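You operate a simulated robot arm through the tools that you are given. There is no shell and no other tool. Be economical: measure what you need, move in short steps, check, and stop when the job is done.

The job below is to be done with a simulated robot arm. You get a single attempt, and the scene is never put back.

TASK
Put the test weight and the cocoa dredger on the small tray.
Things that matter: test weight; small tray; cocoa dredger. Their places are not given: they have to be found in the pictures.

The check looks at the end state, three seconds after you hand in, the way a careful person would. Anything else that was tipped, shoved, dropped, spilled or broken makes it a failure.

THE ROBOT
A 6-joint arm with a two-finger parallel gripper, fixed in place. Base frame: the origin is at the foot of the arm, x ahead of it, y to its left, z up; the work surface is at about z = 0. Readings come in mm, rad, newtons and seconds.
With the tool pointing down near the work surface it reaches from about 140 to 580 mm from the base axis. Its first joint turns from -1.152 to 1.152 rad. Payload 2.1 kg.
Tool frame: the origin (TCP) lies between the finger pads and is the grasp point; the fingertips stand 30 mm ahead of it; z points along the fingers, y is the line along which they close. Largest opening 94 mm; finger width 28, thickness 10; the body of the gripper, 50 by 96 mm, starts 55 mm behind the TCP.
Orientation is that of the tool frame in the base frame, as a unit quaternion [x, y, z, w]. With the fingers straight down and closing along the base's y, the tool's x points along the base's -x, its y along +y and its z along -z.

THE INTERFACE
- The arm moves only by the tool drive_tool. Its argument "rows" is text: rows parted by semicolons, each of 7 numbers parted by spaces: the shift along the tool's x, y, z in units of 100 mm (1.0 is 100 mm), then the turn, a rotation vector about the tool's x, y, z in units of 90 degrees (1.0 is 90 degrees), then the opening in per cent of the stroke, from 0 (shut) to 100 (fully open). In form: dx dy dz ax ay az grip; .... A call has 1 to 20 rows; each row is the pose to reach, as a shift and turn from the pose commanded when the call began, along the tool's axes at that moment. A call with a number of a shift or a turn outside -1 to 1 is refused whole. Rows are played at 5 a second. More than 50 mm and 0.15 rad between two rows, or a gripper value outside its range, and nothing of the call is played. Where a pose cannot be reached the arm comes as near as it can. A force on the tool above 40 N (or 10 N above the force at the start of the call, whichever is more), or a blocked arm, ends the call early, and 0.2 s more pass. The fingers move at their own pace (about 72 mm/s each) and stop on an object; they squeeze with about 29 N. The grip force told is the motor's: it shows also when the fingers shut on nothing. Time passes only in rows, and 0.2 s behind the last, so rows that repeat a pose let the fingers close. The reply holds the time, the measured pose of the TCP, the force on the tool along the base axes, the opening and the grip force, in the units named above and with some noise.
- Cameras (640 x 400 px; columns grow to the right, rows downward): "scene" is fixed at [71.8, -395.2, 471.8]; the picture's right is [0.53, -0.85, 0.00], its down [-0.56, -0.35, -0.75] and it looks along [0.64, 0.40, -0.66] (base axes); focal length 271 px, centre (320, 200). "wrist" rides on the gripper at [-37, 0, -58] in the tool frame; the picture's right is [0.00, -1.00, 0.00], its down [0.97, 0.00, -0.24] and it looks along [0.24, 0.00, 0.97] (tool axes); focal length 218 px, centre (320, 200).
- capture(camera): a new picture of that camera. It takes no simulated time.
- locate(camera, pixels): for up to 12 pixels [column, row] of the newest picture of that camera ("zoom" is the newest enlarged one), the place [x, y, z] in the base frame of the surface seen there, good to about 2 mm. It takes no simulated time.
- close_up(camera, box): a new picture of the part [left, top, right, bottom] of that camera's present view, enlarged. It takes no simulated time.
- finish_job(): hands the job in; it is judged then, once.

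Keep the steps short. Do not move on a guess: measure, check each grasp and each placing, and mend mistakes. In all there are 60 turns and 30 pictures (those below and enlarged ones count). Leave the gripper open and the arm clear of the work at the hand-in unless told otherwise, and finish with a single line.

The tools are called after "Request:" as a command line: name --argument value ..., lists and objects as JSON in quotes. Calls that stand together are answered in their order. drive_tool: Moves the arm, as the interface text tells. Its arguments: {"type":"object","properties":{"rows":{"type":"string"}},"required":["rows"]} The other tools are called the same way: capture (camera) takes a picture; locate (camera, pixels) gives the place of the surface under pixels of a picture; close_up (camera, box) takes an enlarged picture of a part of a camera's view; finish_job () hands the job in.

At the start:

```text
time_s: 0.0
eef_pos: [250.7, -121.3, 296.2]
orientation: [-0.001, 1.0, 0.0, 0.0]
wrist_force: [0.3, -0.6, 0.0]
opening: 94.2
grip_force: 0.1
```

scene: 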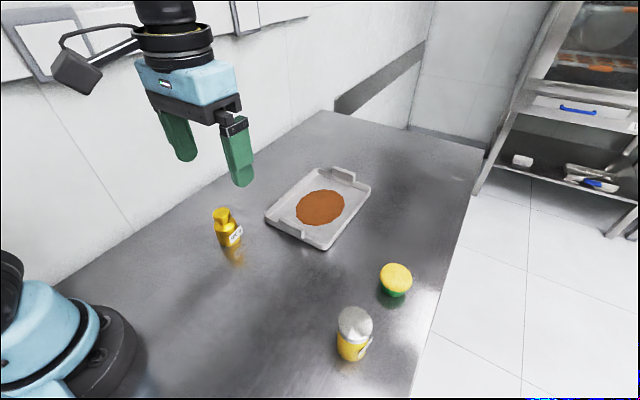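
wrist: 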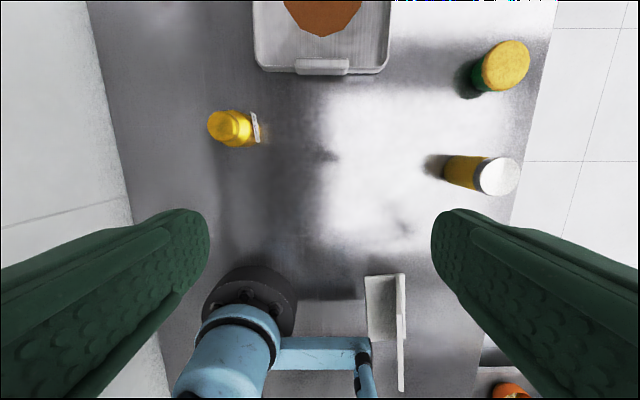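

I see a brass weight-like object at (226,228), a tray at (320,207), a green/yellow item at (395,280) and a shaker-like item at (354,333). I'll enlarge them and measure.

Request:
close_up --camera "scene" --box '[190, 150, 430, 300]'

Request:
close_up --camera "scene" --box '[300, 250, 460, 370]'

Request:
locate --camera "scene" --pixels '[[221, 212], [228, 240], [240, 235], [354, 318], [351, 352], [396, 270], [392, 293], [320, 207], [266, 214], [322, 248], [370, 186], [322, 170]]'

Request:
locate --camera "wrist" --pixels '[[228, 127], [255, 128], [497, 176], [460, 172], [506, 62], [483, 75], [320, 20], [322, 66], [262, 60], [382, 60], [300, 72], [345, 72]]'

```text
2.67 times, centred on (310, 225) of scene
```

zoom: 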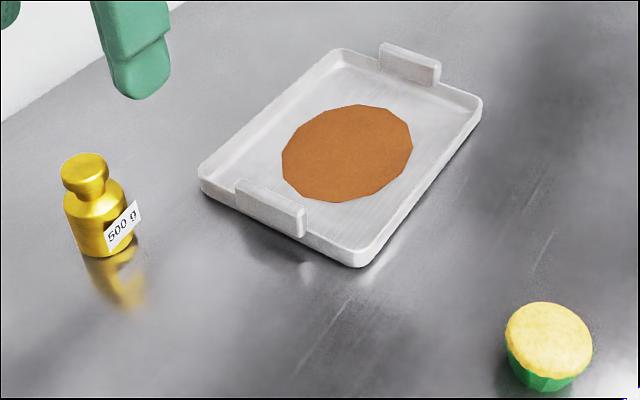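

```text
3.33 times, centred on (380, 310) of scene
```

zoom: 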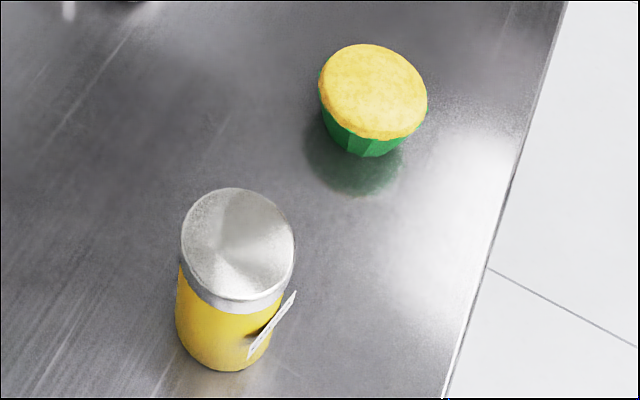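

```text
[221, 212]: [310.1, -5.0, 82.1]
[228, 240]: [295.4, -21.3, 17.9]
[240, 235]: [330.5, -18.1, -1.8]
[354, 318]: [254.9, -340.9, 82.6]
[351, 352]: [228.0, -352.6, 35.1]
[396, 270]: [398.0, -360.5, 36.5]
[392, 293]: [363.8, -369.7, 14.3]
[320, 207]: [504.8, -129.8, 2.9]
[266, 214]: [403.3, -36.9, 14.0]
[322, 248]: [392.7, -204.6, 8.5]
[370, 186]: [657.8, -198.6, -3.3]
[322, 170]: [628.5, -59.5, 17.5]
```

```text
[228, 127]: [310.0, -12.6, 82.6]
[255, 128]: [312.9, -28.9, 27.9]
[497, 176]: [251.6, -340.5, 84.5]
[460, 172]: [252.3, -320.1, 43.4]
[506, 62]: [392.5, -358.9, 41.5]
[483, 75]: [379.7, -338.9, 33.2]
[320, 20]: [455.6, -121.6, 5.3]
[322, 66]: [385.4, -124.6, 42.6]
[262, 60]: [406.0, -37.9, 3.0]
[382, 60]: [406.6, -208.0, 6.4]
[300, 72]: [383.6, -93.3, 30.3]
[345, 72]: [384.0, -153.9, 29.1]
```

The weight (500 g) is clear. The can's label isn't readable yet and there's an orange thing at the wrist picture's bottom edge (510,390), so I'll look closer at both.

Request:
close_up --camera "wrist" --box '[420, 300, 580, 400]'

Request:
close_up --camera "scene" --box '[325, 300, 389, 368]'

Request:
locate --camera "wrist" --pixels '[[510, 392], [322, 36], [322, 31], [285, 2], [361, 2], [270, 30], [377, 30], [216, 127], [243, 127], [235, 113], [235, 145]]'

Request:
locate --camera "scene" --pixels '[[298, 212], [320, 192], [343, 203], [318, 224], [340, 180], [360, 190], [315, 240], [275, 215], [330, 230], [290, 195], [345, 220], [342, 174]]'

```text
4.00 times, centred on (500, 350) of wrist
```

zoom: 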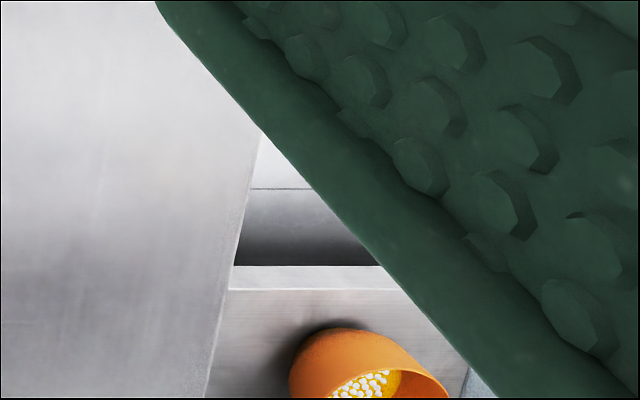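

```text
5.88 times, centred on (357, 334) of scene
```

zoom: 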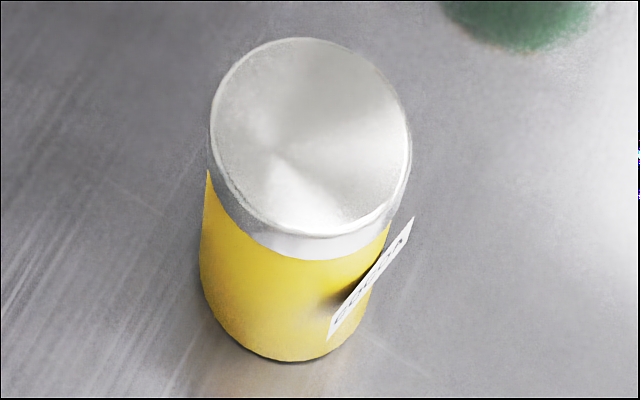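

```text
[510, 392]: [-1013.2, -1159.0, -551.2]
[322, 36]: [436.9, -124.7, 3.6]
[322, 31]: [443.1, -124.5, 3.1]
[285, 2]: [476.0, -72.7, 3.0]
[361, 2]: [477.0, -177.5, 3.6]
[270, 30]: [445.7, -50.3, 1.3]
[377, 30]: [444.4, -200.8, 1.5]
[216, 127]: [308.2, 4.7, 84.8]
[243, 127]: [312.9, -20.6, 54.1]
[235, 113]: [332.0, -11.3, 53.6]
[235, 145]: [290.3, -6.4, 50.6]
```

```text
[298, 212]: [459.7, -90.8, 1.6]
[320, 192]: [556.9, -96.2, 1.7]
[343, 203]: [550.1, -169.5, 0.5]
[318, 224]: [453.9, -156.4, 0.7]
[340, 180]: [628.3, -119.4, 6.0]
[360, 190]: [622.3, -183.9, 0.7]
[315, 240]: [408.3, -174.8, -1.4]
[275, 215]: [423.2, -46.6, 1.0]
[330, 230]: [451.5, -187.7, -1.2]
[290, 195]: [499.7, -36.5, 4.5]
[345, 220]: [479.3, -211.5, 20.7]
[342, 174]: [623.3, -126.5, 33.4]
```

The can's tag reads "COCOA", so it is the dredger at about (251,-340), with its top at z 84. The weight is at about (311,-8), with its tag facing -y, so I'll grip along base x. First I turn the tool 90° while moving towards the weight, staying high.

Request:
drive_tool --rows "-0.04 0.08 0 0 0 0.083 100;-0.08 0.16 0 0 0 0.166 100;-0.12 0.24 0 0 0 0.25 100;-0.16 0.32 0 0 0 0.333 100;-0.20 0.40 0 0 0 0.416 100;-0.24 0.48 0 0 0 0.5 100;-0.28 0.56 0 0 0 0.583 100;-0.32 0.64 0 0 0 0.666 100;-0.36 0.72 0 0 0 0.75 100;-0.40 0.80 0 0 0 0.833 100;-0.44 0.88 0 0 0 0.916 100;-0.48 0.96 0 0 0 1 100;-0.48 0.96 0 0 0 1 100"

Request:
capture --camera "wrist"

```text
time_s: 2.8
eef_pos: [299.8, -26.1, 295.8]
orientation: [0.707, 0.707, 0.0, 0.0]
wrist_force: [-0.8, 1.6, 0.8]
opening: 93.9
grip_force: 0.0
```

```text
23 pictures are left
```

wrist: 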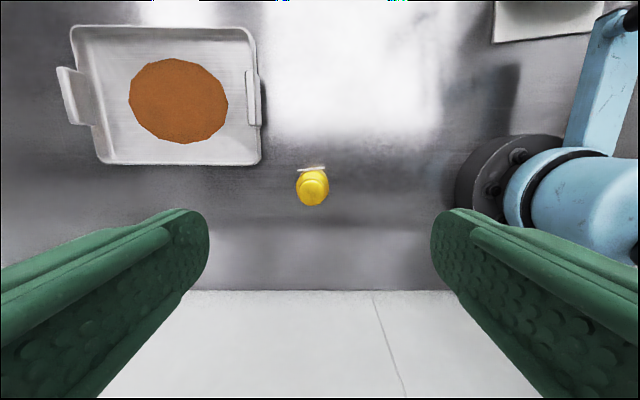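

Now tool x = +y base, tool y = +x base. I'll measure the weight's outline and the tray's rims and floor edges from this view.

Request:
locate --camera "wrist" --pixels '[[297, 187], [328, 187], [314, 204], [315, 180], [305, 187], [324, 187], [312, 168], [250, 150], [260, 150], [257, 100], [229, 100], [180, 164]]'

Request:
close_up --camera "wrist" --box '[50, 10, 350, 210]'

```text
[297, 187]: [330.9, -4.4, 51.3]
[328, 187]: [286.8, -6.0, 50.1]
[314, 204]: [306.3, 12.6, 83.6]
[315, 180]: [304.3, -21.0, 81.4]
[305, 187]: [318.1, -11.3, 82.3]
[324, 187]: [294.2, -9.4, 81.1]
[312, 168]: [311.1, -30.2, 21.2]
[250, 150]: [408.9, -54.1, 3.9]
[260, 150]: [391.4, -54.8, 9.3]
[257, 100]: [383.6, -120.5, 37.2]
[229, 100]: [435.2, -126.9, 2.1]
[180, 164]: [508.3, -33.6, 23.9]
```

```text
2.00 times, centred on (200, 110) of wrist
```

zoom: 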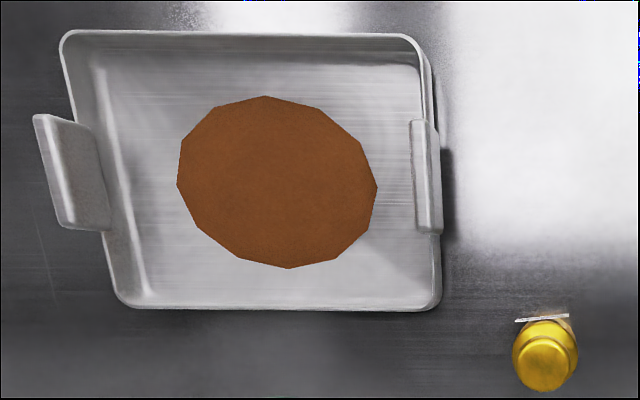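

The weight is centred at about (308,-6), about 44 mm across, with its shoulder at z 51. The tray rim is at about z 24. I'll grip high on the body with TCP at about z 52 so the tips clear the rim later. First I descend partway over the weight.

Request:
drive_tool --rows "0.1 0.04 0.2 0 0 0 100;0.2 0.08 0.4 0 0 0 100;0.2 0.08 0.6 0 0 0 100;0.2 0.08 0.8 0 0 0 100;0.2 0.08 1.0 0 0 0 100;0.2 0.08 1.0 0 0 0 100"

Request:
capture --camera "wrist"

```text
time_s: 4.2
eef_pos: [307.2, -5.4, 194.4]
orientation: [0.707, 0.707, -0.001, 0.0]
wrist_force: [-0.1, -0.2, -0.3]
opening: 94.0
grip_force: 0.1
```

```text
21 pictures are left
```

wrist: 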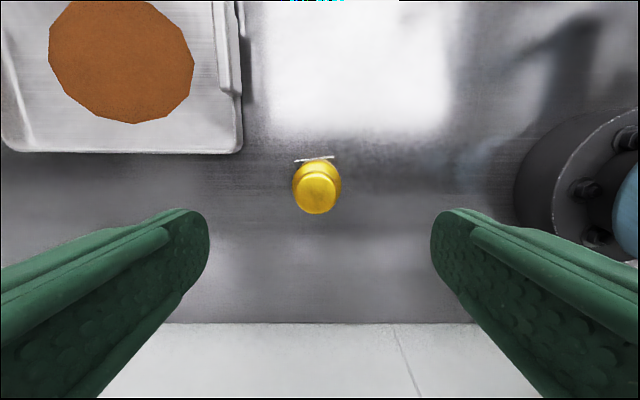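

Request:
locate --camera "wrist" --pixels '[[294, 187], [340, 187], [318, 189], [318, 212], [318, 174], [302, 190], [334, 190], [296, 160], [333, 156], [240, 148], [232, 140], [215, 110]]'

```text
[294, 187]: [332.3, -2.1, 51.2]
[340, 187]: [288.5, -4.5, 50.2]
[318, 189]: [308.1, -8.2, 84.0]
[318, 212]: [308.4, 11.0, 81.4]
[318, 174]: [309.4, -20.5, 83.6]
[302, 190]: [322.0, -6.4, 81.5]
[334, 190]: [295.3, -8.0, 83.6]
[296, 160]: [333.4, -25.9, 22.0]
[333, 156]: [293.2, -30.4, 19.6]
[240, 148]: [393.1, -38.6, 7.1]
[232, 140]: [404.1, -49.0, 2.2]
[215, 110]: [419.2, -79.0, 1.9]
```

The weight's centre is (310,-5). I shift 3 mm in x and descend, watching force.

Request:
drive_tool --rows "0 0.03 0.2 0 0 0 100;0 0.03 0.4 0 0 0 100;0 0.03 0.6 0 0 0 100;0 0.03 0.8 0 0 0 100;0 0.03 1.0 0 0 0 100;0 0.03 1.0 0 0 0 100"

Request:
drive_tool --rows "0 0 0.15 0 0 0 100;0 0 0.3 0 0 0 100;0 0 0.43 0 0 0 100;0 0 0.43 0 0 0 100;0 0 0.43 0 0 0 60;0 0 0.43 0 0 0 30;0 0 0.43 0 0 0 30;0 0 0.43 0 0 0 30;0 0 0.43 0 0 0 30"

Request:
capture --camera "scene"

```text
time_s: 5.6
eef_pos: [309.7, -3.7, 97.6]
orientation: [0.706, 0.708, 0.0, 0.0]
wrist_force: [-0.4, -0.1, 0.4]
opening: 94.0
grip_force: 0.0
```

```text
time_s: 7.6
eef_pos: [309.1, -6.7, 53.2]
orientation: [0.707, 0.707, 0.0, 0.0]
wrist_force: [0.9, 0.6, 0.0]
opening: 47.3
grip_force: 29.3
```

```text
20 pictures are left
```

scene: 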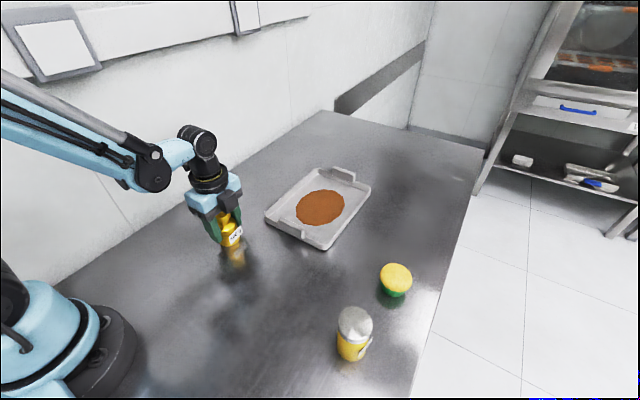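

Held: opening 47.3 mm, grip 29 N. Lift 60 mm and check.

Request:
drive_tool --rows "0 0 -0.1 0 0 0 30;0 0 -0.25 0 0 0 30;0 0 -0.45 0 0 0 30;0 0 -0.65 0 0 0 30;0 0 -0.65 0 0 0 30"

Request:
capture --camera "wrist"

```text
time_s: 8.8
eef_pos: [308.5, -5.0, 117.1]
orientation: [0.706, 0.708, 0.0, 0.0]
wrist_force: [-0.1, 0.2, -5.3]
opening: 47.1
grip_force: 29.4
```

```text
19 pictures are left
```

wrist: 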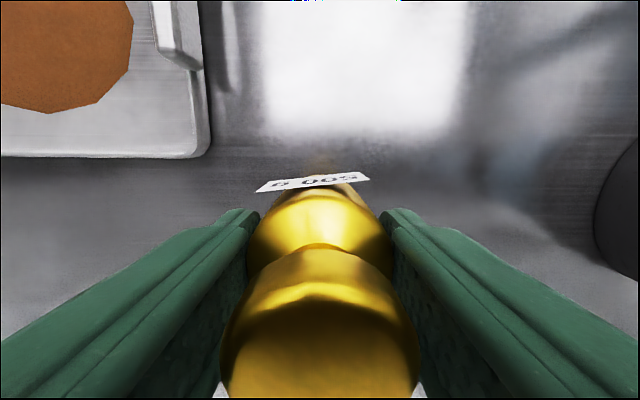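

The weight is held upright (-5.3 N, about 0.5 kg). I carry it over the near +y corner of the tray floor, to (438,-73).

Request:
drive_tool --rows "-0.1 0.2 0 0 0 0 30;-0.2 0.4 0 0 0 0 30;-0.3 0.6 0 0 0 0 30;-0.4 0.8 0 0 0 0 30;-0.5 0.96 0 0 0 0 30;-0.5 0.96 0 0 0 0 30"

Request:
drive_tool --rows "-0.09 0.16 0 0 0 0 30;-0.18 0.32 0 0 0 0 30;-0.18 0.32 0 0 0 0 30"

Request:
capture --camera "wrist"

Request:
close_up --camera "scene" --box '[200, 130, 400, 255]'

```text
time_s: 10.2
eef_pos: [405.7, -55.9, 119.8]
orientation: [0.707, 0.707, 0.0, 0.0]
wrist_force: [-0.3, -0.1, -5.9]
opening: 47.4
grip_force: 29.1
```

```text
time_s: 11.0
eef_pos: [438.1, -72.2, 119.3]
orientation: [0.707, 0.708, 0.0, 0.001]
wrist_force: [0.2, -0.3, -5.8]
opening: 47.1
grip_force: 28.8
```

```text
18 pictures are left
```

wrist: 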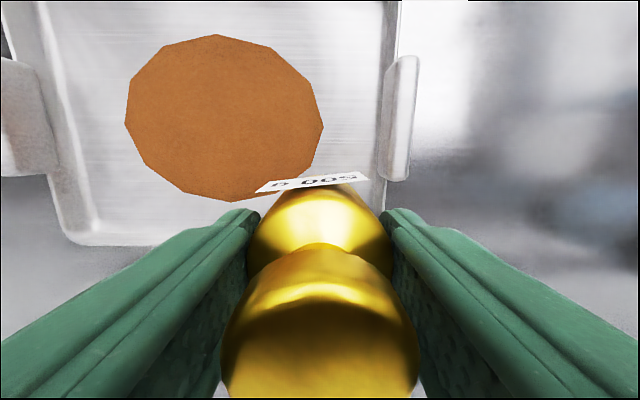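

```text
3.20 times, centred on (300, 192) of scene
```

zoom: 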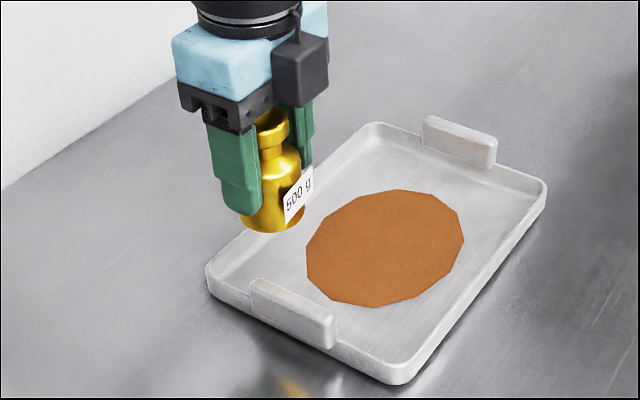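

I'll measure the wall and floor edges near the drop place before lowering.

Request:
locate --camera "wrist" --pixels '[[150, 230], [150, 238], [150, 243], [200, 215], [368, 120], [378, 150], [384, 190], [390, 30], [305, 170], [230, 200], [322, 125], [372, 30]]'

```text
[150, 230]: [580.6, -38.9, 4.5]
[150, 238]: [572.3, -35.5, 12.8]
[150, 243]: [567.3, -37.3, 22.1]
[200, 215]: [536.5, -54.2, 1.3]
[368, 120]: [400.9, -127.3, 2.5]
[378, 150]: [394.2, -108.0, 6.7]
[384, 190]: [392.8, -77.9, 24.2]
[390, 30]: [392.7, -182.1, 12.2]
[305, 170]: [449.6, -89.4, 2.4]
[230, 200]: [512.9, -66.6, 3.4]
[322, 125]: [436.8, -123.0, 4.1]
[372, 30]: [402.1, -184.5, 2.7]
```

The cocoa patch edge is at (450,-89), the floor starts at x≥402 and y≤-42. I shift to (432,-69) and lower to just above the floor.

Request:
drive_tool --rows "0.03 -0.06 0 0 0 0 30;0.03 -0.06 0.15 0 0 0 30;0.03 -0.06 0.3 0 0 0 30;0.03 -0.06 0.45 0 0 0 30;0.03 -0.06 0.57 0 0 0 30;0.03 -0.06 0.57 0 0 0 30"

Request:
close_up --camera "scene" --box '[200, 130, 400, 255]'

```text
time_s: 12.4
eef_pos: [434.3, -70.5, 60.7]
orientation: [0.707, 0.707, 0.0, 0.001]
wrist_force: [-0.3, 0.5, -4.8]
opening: 47.1
grip_force: 28.7
```

```text
3.20 times, centred on (300, 192) of scene
```

zoom: 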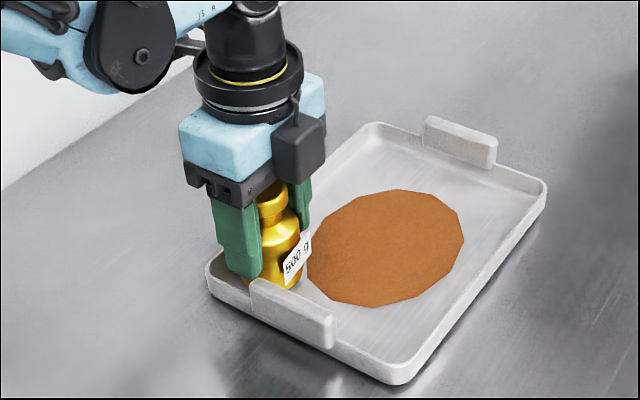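

About 4–5 mm remains. I lower in 1.5 mm steps, watching the load.

Request:
drive_tool --rows "0 0 0.015 0 0 0 30;0 0 0.03 0 0 0 30;0 0 0.03 0 0 0 30"

Request:
drive_tool --rows "0 0 0.01 0 0 0 30;0 0 0.02 0 0 0 30;0 0 0.02 0 0 0 30"

```text
time_s: 13.2
eef_pos: [432.8, -71.2, 56.6]
orientation: [0.706, 0.708, 0.0, 0.0]
wrist_force: [-0.1, 0.3, -5.6]
opening: 47.3
grip_force: 29.0
```

```text
time_s: 14.0
eef_pos: [432.2, -69.8, 57.5]
orientation: [0.708, 0.707, 0.001, 0.001]
wrist_force: [4.1, -2.4, 17.1]
opening: 47.5
grip_force: 28.9
```

Contact with the floor (+17 N). I back off 1 mm and open only slightly, to 57 mm, to spare the tray wall.

Request:
drive_tool --rows "0 0 -0.01 0 0 0 30;0 0 -0.01 0 0 0 53;0 0 -0.01 0 0 0 57;0 0 -0.01 0 0 0 60;0 0 -0.01 0 0 0 60"

Request:
close_up --camera "scene" --box '[200, 130, 400, 255]'

```text
time_s: 15.2
eef_pos: [431.6, -70.3, 58.0]
orientation: [0.707, 0.707, 0.001, 0.0]
wrist_force: [0.1, -0.9, -0.1]
opening: 56.5
grip_force: 0.1
```

```text
3.20 times, centred on (300, 192) of scene
```

zoom: 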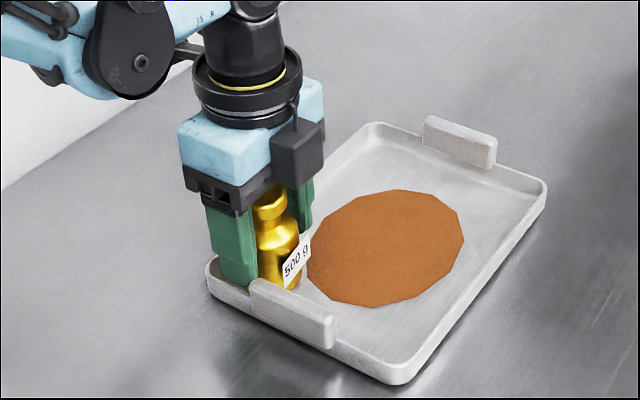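

Released and standing. I rise straight up, opening once clear.

Request:
drive_tool --rows "0 0 -0.1 0 0 0 60;0 0 -0.25 0 0 0 60;0 0 -0.45 0 0 0 60;0 0 -0.7 0 0 0 60;0 0 -0.97 0 0 0 100;0 0 -0.97 0 0 0 100"

Request:
capture --camera "wrist"

```text
time_s: 16.6
eef_pos: [430.2, -68.6, 154.5]
orientation: [0.707, 0.708, 0.0, 0.0]
wrist_force: [-0.2, -0.2, -0.1]
opening: 94.0
grip_force: 0.1
```

```text
14 pictures are left
```

wrist: 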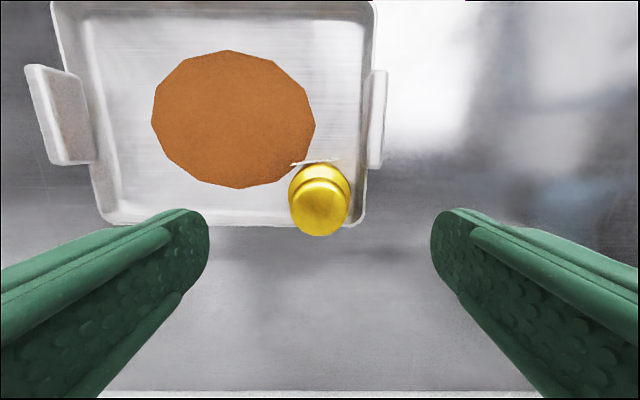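

The weight stands in the corner, clear of the patch. Now I rise and travel toward the dredger.

Request:
drive_tool --rows "-0.2 -0.1 -0.2 0 0 0 100;-0.4 -0.25 -0.4 0 0 0 100;-0.6 -0.4 -0.4 0 0 0 100;-0.8 -0.5 -0.4 0 0 0 100;-1 -0.65 -0.4 0 0 0 100;-1 -0.65 -0.4 0 0 0 100"

Request:
drive_tool --rows "-0.2 -0.14 0 0 0 0 100;-0.4 -0.27 0 0 0 0 100;-0.6 -0.4 0 0 0 0 100;-0.8 -0.53 0 0 0 0 100;-1 -0.67 0 0 0 0 100;-1 -0.67 0 0 0 0 100"

Request:
drive_tool --rows "-0.2 -0.14 0 0 0 0 100;-0.4 -0.27 0 0 0 0 100;-0.6 -0.4 0 0 0 0 100;-0.7 -0.48 0 0 0 0 100;-0.7 -0.48 0 0 0 0 100"

Request:
capture --camera "wrist"

```text
time_s: 18.0
eef_pos: [368.2, -169.1, 194.8]
orientation: [0.707, 0.708, 0.0, 0.0]
wrist_force: [0.5, 0.1, -0.5]
opening: 93.9
grip_force: 0.0
```

```text
time_s: 19.4
eef_pos: [299.1, -270.5, 193.7]
orientation: [0.707, 0.708, 0.0, 0.0]
wrist_force: [-0.1, 0.6, 0.9]
opening: 93.8
grip_force: 0.0
```

```text
time_s: 20.6
eef_pos: [252.2, -339.2, 194.3]
orientation: [0.706, 0.708, -0.001, 0.0]
wrist_force: [-0.2, 1.1, 0.5]
opening: 93.6
grip_force: 0.1
```

```text
13 pictures are left
```

wrist: 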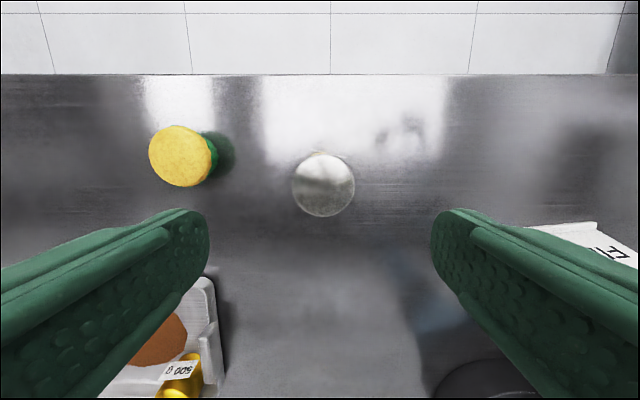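

The dredger lid is at (323,185), the muffin is on the left and clear. Measure the lid edges, and check what lies near the fingers.

Request:
locate --camera "wrist" --pixels '[[294, 184], [353, 184], [323, 156], [323, 214], [323, 185], [318, 152], [215, 160], [560, 235]]'

Request:
close_up --camera "scene" --box '[290, 240, 450, 390]'

```text
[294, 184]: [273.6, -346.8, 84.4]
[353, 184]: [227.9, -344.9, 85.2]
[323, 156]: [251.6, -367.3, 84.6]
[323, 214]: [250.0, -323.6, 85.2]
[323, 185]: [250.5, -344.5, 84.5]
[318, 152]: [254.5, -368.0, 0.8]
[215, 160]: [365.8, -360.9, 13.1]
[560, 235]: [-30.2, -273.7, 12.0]
```

```text
2.67 times, centred on (370, 315) of scene
```

zoom: 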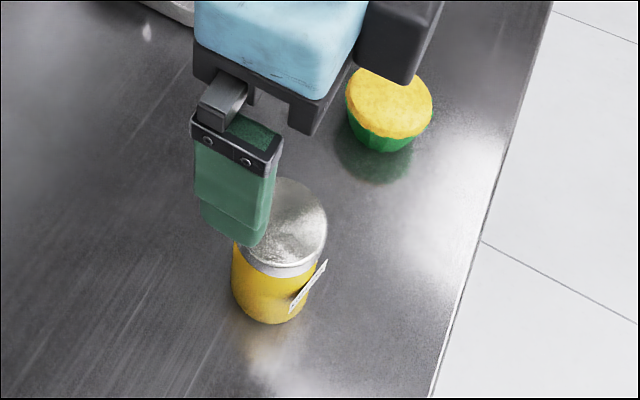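

The dredger's centre is (251,-345), about 45 mm across, with its tag on the -y side, so gripping along x is right. I descend.

Request:
drive_tool --rows "-0.054 -0.01 0.2 0 0 0 100;-0.054 -0.01 0.4 0 0 0 100;-0.054 -0.01 0.6 0 0 0 100;-0.054 -0.01 0.8 0 0 0 100;-0.054 -0.01 1.0 0 0 0 100;-0.054 -0.01 1.0 0 0 0 100"

Request:
drive_tool --rows "0 0 0.15 0 0 0 100;0 0 0.3 0 0 0 100;0 0 0.42 0 0 0 100;0 0 0.42 0 0 0 100;0 0 0.42 0 0 0 60;0 0 0.42 0 0 0 35;0 0 0.42 0 0 0 35;0 0 0.42 0 0 0 35;0 0 0.42 0 0 0 35"

Request:
close_up --camera "scene" --box '[290, 240, 450, 390]'

```text
time_s: 22.0
eef_pos: [250.1, -345.0, 93.5]
orientation: [0.707, 0.707, 0.0, 0.0]
wrist_force: [0.6, -0.4, -0.1]
opening: 93.9
grip_force: 0.0
```

```text
time_s: 24.0
eef_pos: [250.3, -345.6, 52.7]
orientation: [0.707, 0.708, 0.0, 0.0]
wrist_force: [-0.4, 0.9, 0.8]
opening: 48.1
grip_force: 29.0
```

```text
2.67 times, centred on (370, 315) of scene
```

zoom: 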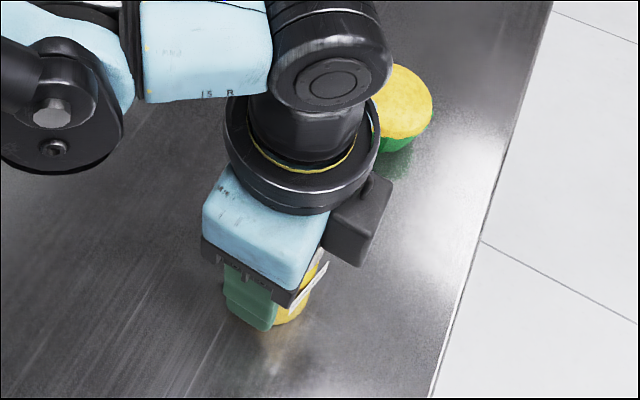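

Gripped: 48.1 mm, 29 N. I lift 65 mm and check.

Request:
drive_tool --rows "0 0 -0.1 0 0 0 35;0 0 -0.25 0 0 0 35;0 0 -0.45 0 0 0 35;0 0 -0.65 0 0 0 35;0 0 -0.65 0 0 0 35"

Request:
capture --camera "wrist"

```text
time_s: 25.2
eef_pos: [249.3, -346.2, 117.2]
orientation: [0.706, 0.708, -0.001, -0.001]
wrist_force: [-0.2, 0.7, -0.7]
opening: 48.0
grip_force: 28.9
```

```text
10 pictures are left
```

wrist: 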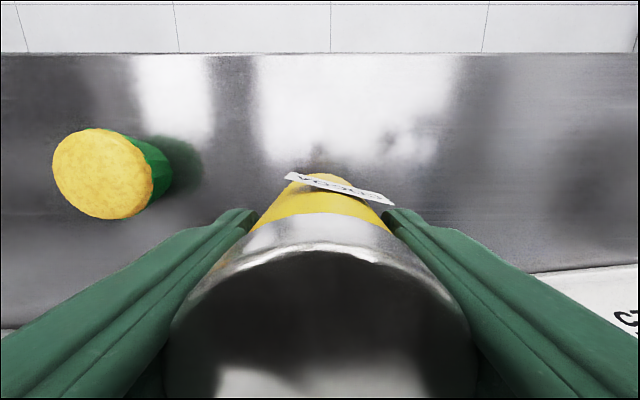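

Held upright. I carry it over the tray's near -y corner toward (431,-176), staying at z about 117 (bottom about 65).

Request:
drive_tool --rows "0.2 0.18 0 0 0 0 35;0.4 0.36 0 0 0 0 35;0.6 0.54 0 0 0 0 35;0.8 0.72 0 0 0 0 35;1 0.9 0 0 0 0 35;1 0.9 0 0 0 0 35"

Request:
drive_tool --rows "0.18 0.2 0 0 0 0 35;0.36 0.4 0 0 0 0 35;0.54 0.65 0 0 0 0 35;0.69 0.91 0 0 0 0 35;0.69 0.91 0 0 0 0 35"

Request:
capture --camera "wrist"

Request:
capture --camera "scene"

```text
time_s: 26.6
eef_pos: [342.7, -245.6, 116.6]
orientation: [0.706, 0.708, 0.0, 0.0]
wrist_force: [0.2, -0.2, -0.6]
opening: 47.8
grip_force: 28.9
```

```text
time_s: 27.8
eef_pos: [434.4, -177.3, 117.6]
orientation: [0.707, 0.707, 0.0, 0.0]
wrist_force: [-0.4, -0.7, -1.1]
opening: 48.1
grip_force: 28.8
```

```text
9 pictures are left
```

wrist: 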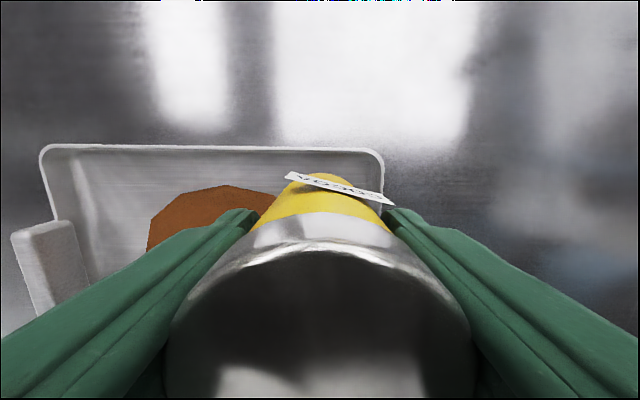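

```text
8 pictures are left
```

scene: 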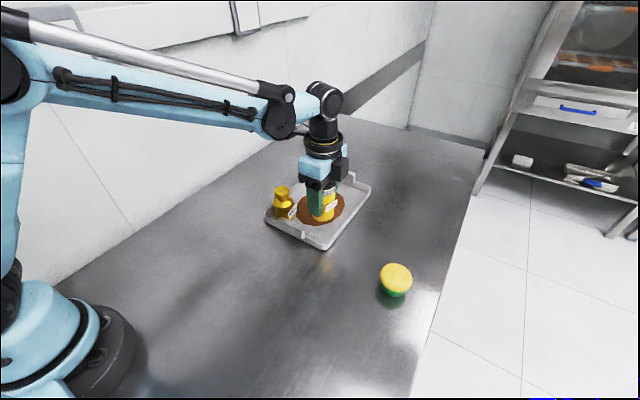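

Request:
locate --camera "wrist" --pixels '[[250, 150], [250, 160], [250, 165], [360, 165], [365, 185], [382, 165], [378, 185], [290, 178], [385, 198], [320, 148], [268, 200]]'

```text
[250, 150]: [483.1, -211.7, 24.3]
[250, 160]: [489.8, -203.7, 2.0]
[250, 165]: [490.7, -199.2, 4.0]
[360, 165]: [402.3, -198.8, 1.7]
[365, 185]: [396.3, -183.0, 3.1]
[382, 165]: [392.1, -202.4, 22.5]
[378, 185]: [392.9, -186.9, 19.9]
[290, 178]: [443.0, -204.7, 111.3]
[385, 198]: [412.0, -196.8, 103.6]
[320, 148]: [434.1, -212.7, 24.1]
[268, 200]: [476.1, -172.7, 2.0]
```

The tag's edge reaches y -205, the inner wall is at about -209. I shift 2 mm toward +y and 1 mm toward -x, then lower 57 mm, as with the weight.

Request:
drive_tool --rows "0.02 -0.01 0 0 0 0 35;0.02 -0.01 0.15 0 0 0 35;0.02 -0.01 0.3 0 0 0 35;0.02 -0.01 0.45 0 0 0 35;0.02 -0.01 0.57 0 0 0 35;0.02 -0.01 0.57 0 0 0 35"

Request:
drive_tool --rows "0 0 0.015 0 0 0 35;0 0 0.03 0 0 0 35;0 0 0.03 0 0 0 35"

Request:
close_up --camera "scene" --box '[220, 140, 400, 260]'

```text
time_s: 29.2
eef_pos: [432.1, -175.3, 61.4]
orientation: [0.707, 0.708, 0.0, 0.0]
wrist_force: [-0.5, -0.7, -0.8]
opening: 48.2
grip_force: 28.9
```

```text
time_s: 30.0
eef_pos: [430.3, -175.2, 57.0]
orientation: [0.707, 0.707, 0.0, 0.0]
wrist_force: [0.2, -0.1, -1.0]
opening: 47.9
grip_force: 28.5
```

```text
3.33 times, centred on (310, 200) of scene
```

zoom: 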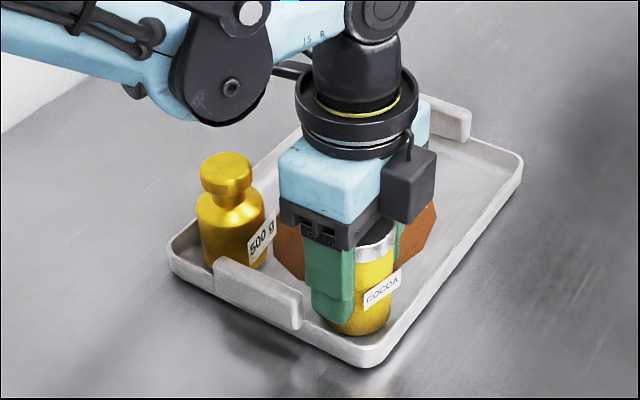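

Inside the tray, almost down. I lower in 1 mm steps to contact.

Request:
drive_tool --rows "0 0 0.01 0 0 0 35;0 0 0.01 0 0 0 35"

Request:
drive_tool --rows "0 0 0.008 0 0 0 35;0 0 0.008 0 0 0 35"

```text
time_s: 30.6
eef_pos: [430.4, -174.1, 55.6]
orientation: [0.707, 0.707, 0.0, 0.0]
wrist_force: [0.1, -0.1, 1.0]
opening: 47.9
grip_force: 28.9
```

```text
time_s: 31.2
eef_pos: [430.1, -175.5, 55.9]
orientation: [0.707, 0.708, 0.0, 0.0]
wrist_force: [1.1, 0.8, 21.1]
opening: 48.1
grip_force: 28.9
```

Contact (21 N). I back off 0.8 mm and open slightly.

Request:
drive_tool --rows "0 0 -0.008 0 0 0 35;0 0 -0.008 0 0 0 54;0 0 -0.008 0 0 0 57;0 0 -0.008 0 0 0 60;0 0 -0.008 0 0 0 60"

Request:
close_up --camera "scene" --box '[220, 140, 400, 260]'

```text
time_s: 32.4
eef_pos: [431.0, -174.1, 55.9]
orientation: [0.706, 0.708, 0.001, 0.0]
wrist_force: [0.6, -0.2, -0.5]
opening: 56.7
grip_force: 0.1
```

```text
3.33 times, centred on (310, 200) of scene
```

zoom: 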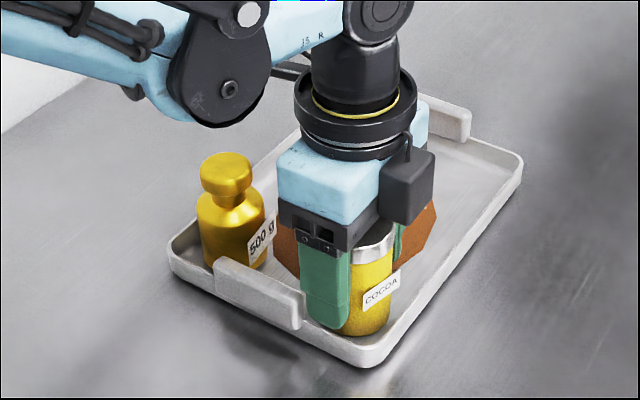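

Released and standing upright. I rise straight up, then open and move back clear.

Request:
drive_tool --rows "0 0 -0.1 0 0 0 60;0 0 -0.25 0 0 0 60;0 0 -0.45 0 0 0 60;0 0 -0.7 0 0 0 60;0 0 -0.97 0 0 0 100;0 0 -0.97 0 0 0 100"

Request:
drive_tool --rows "0 -0.1 -0.3 0 0 0 100;0 -0.4 -0.6 0 0 0 100;0 -0.7 -0.9 0 0 0 100;0 -1 -0.9 0 0 0 100;0 -1 -0.9 0 0 0 100"

Request:
capture --camera "scene"

Request:
close_up --camera "scene" --box '[220, 140, 400, 260]'

```text
time_s: 33.8
eef_pos: [431.5, -176.2, 153.9]
orientation: [0.706, 0.708, 0.0, -0.001]
wrist_force: [-0.6, 0.1, -0.9]
opening: 94.2
grip_force: 0.0
```

```text
time_s: 35.0
eef_pos: [328.3, -174.6, 244.7]
orientation: [0.707, 0.707, -0.001, 0.0]
wrist_force: [0.1, 0.8, 0.6]
opening: 94.0
grip_force: 0.1
```

```text
5 pictures are left
```

scene: 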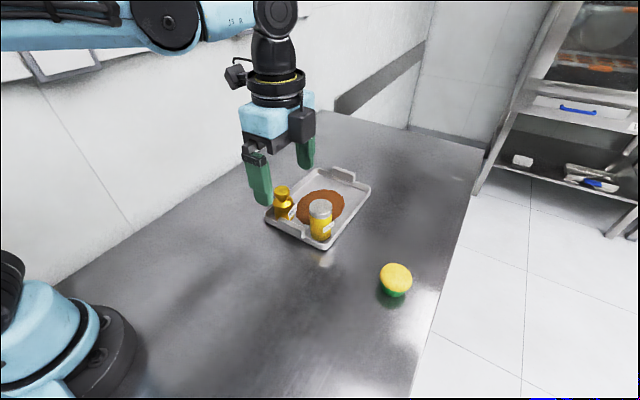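

```text
3.33 times, centred on (310, 200) of scene
```

zoom: 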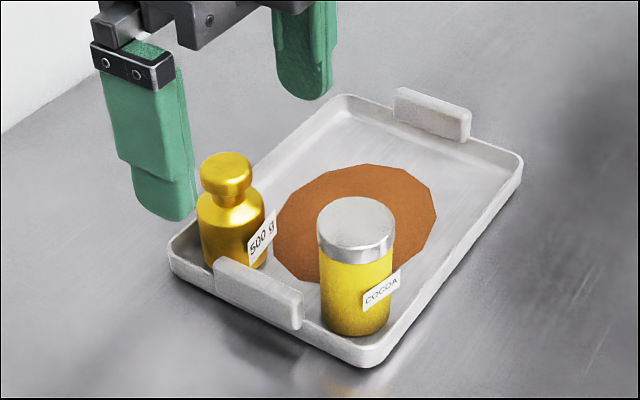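

Both objects stand upright on the tray floor, the tray and muffin are unmoved, and the gripper is open and clear. Handing in.

Request:
finish_job

```text
The job is handed in.
```

The test weight and the cocoa dredger are both standing upright on the small tray; nothing else was disturbed, and the arm is clear with the gripper open.
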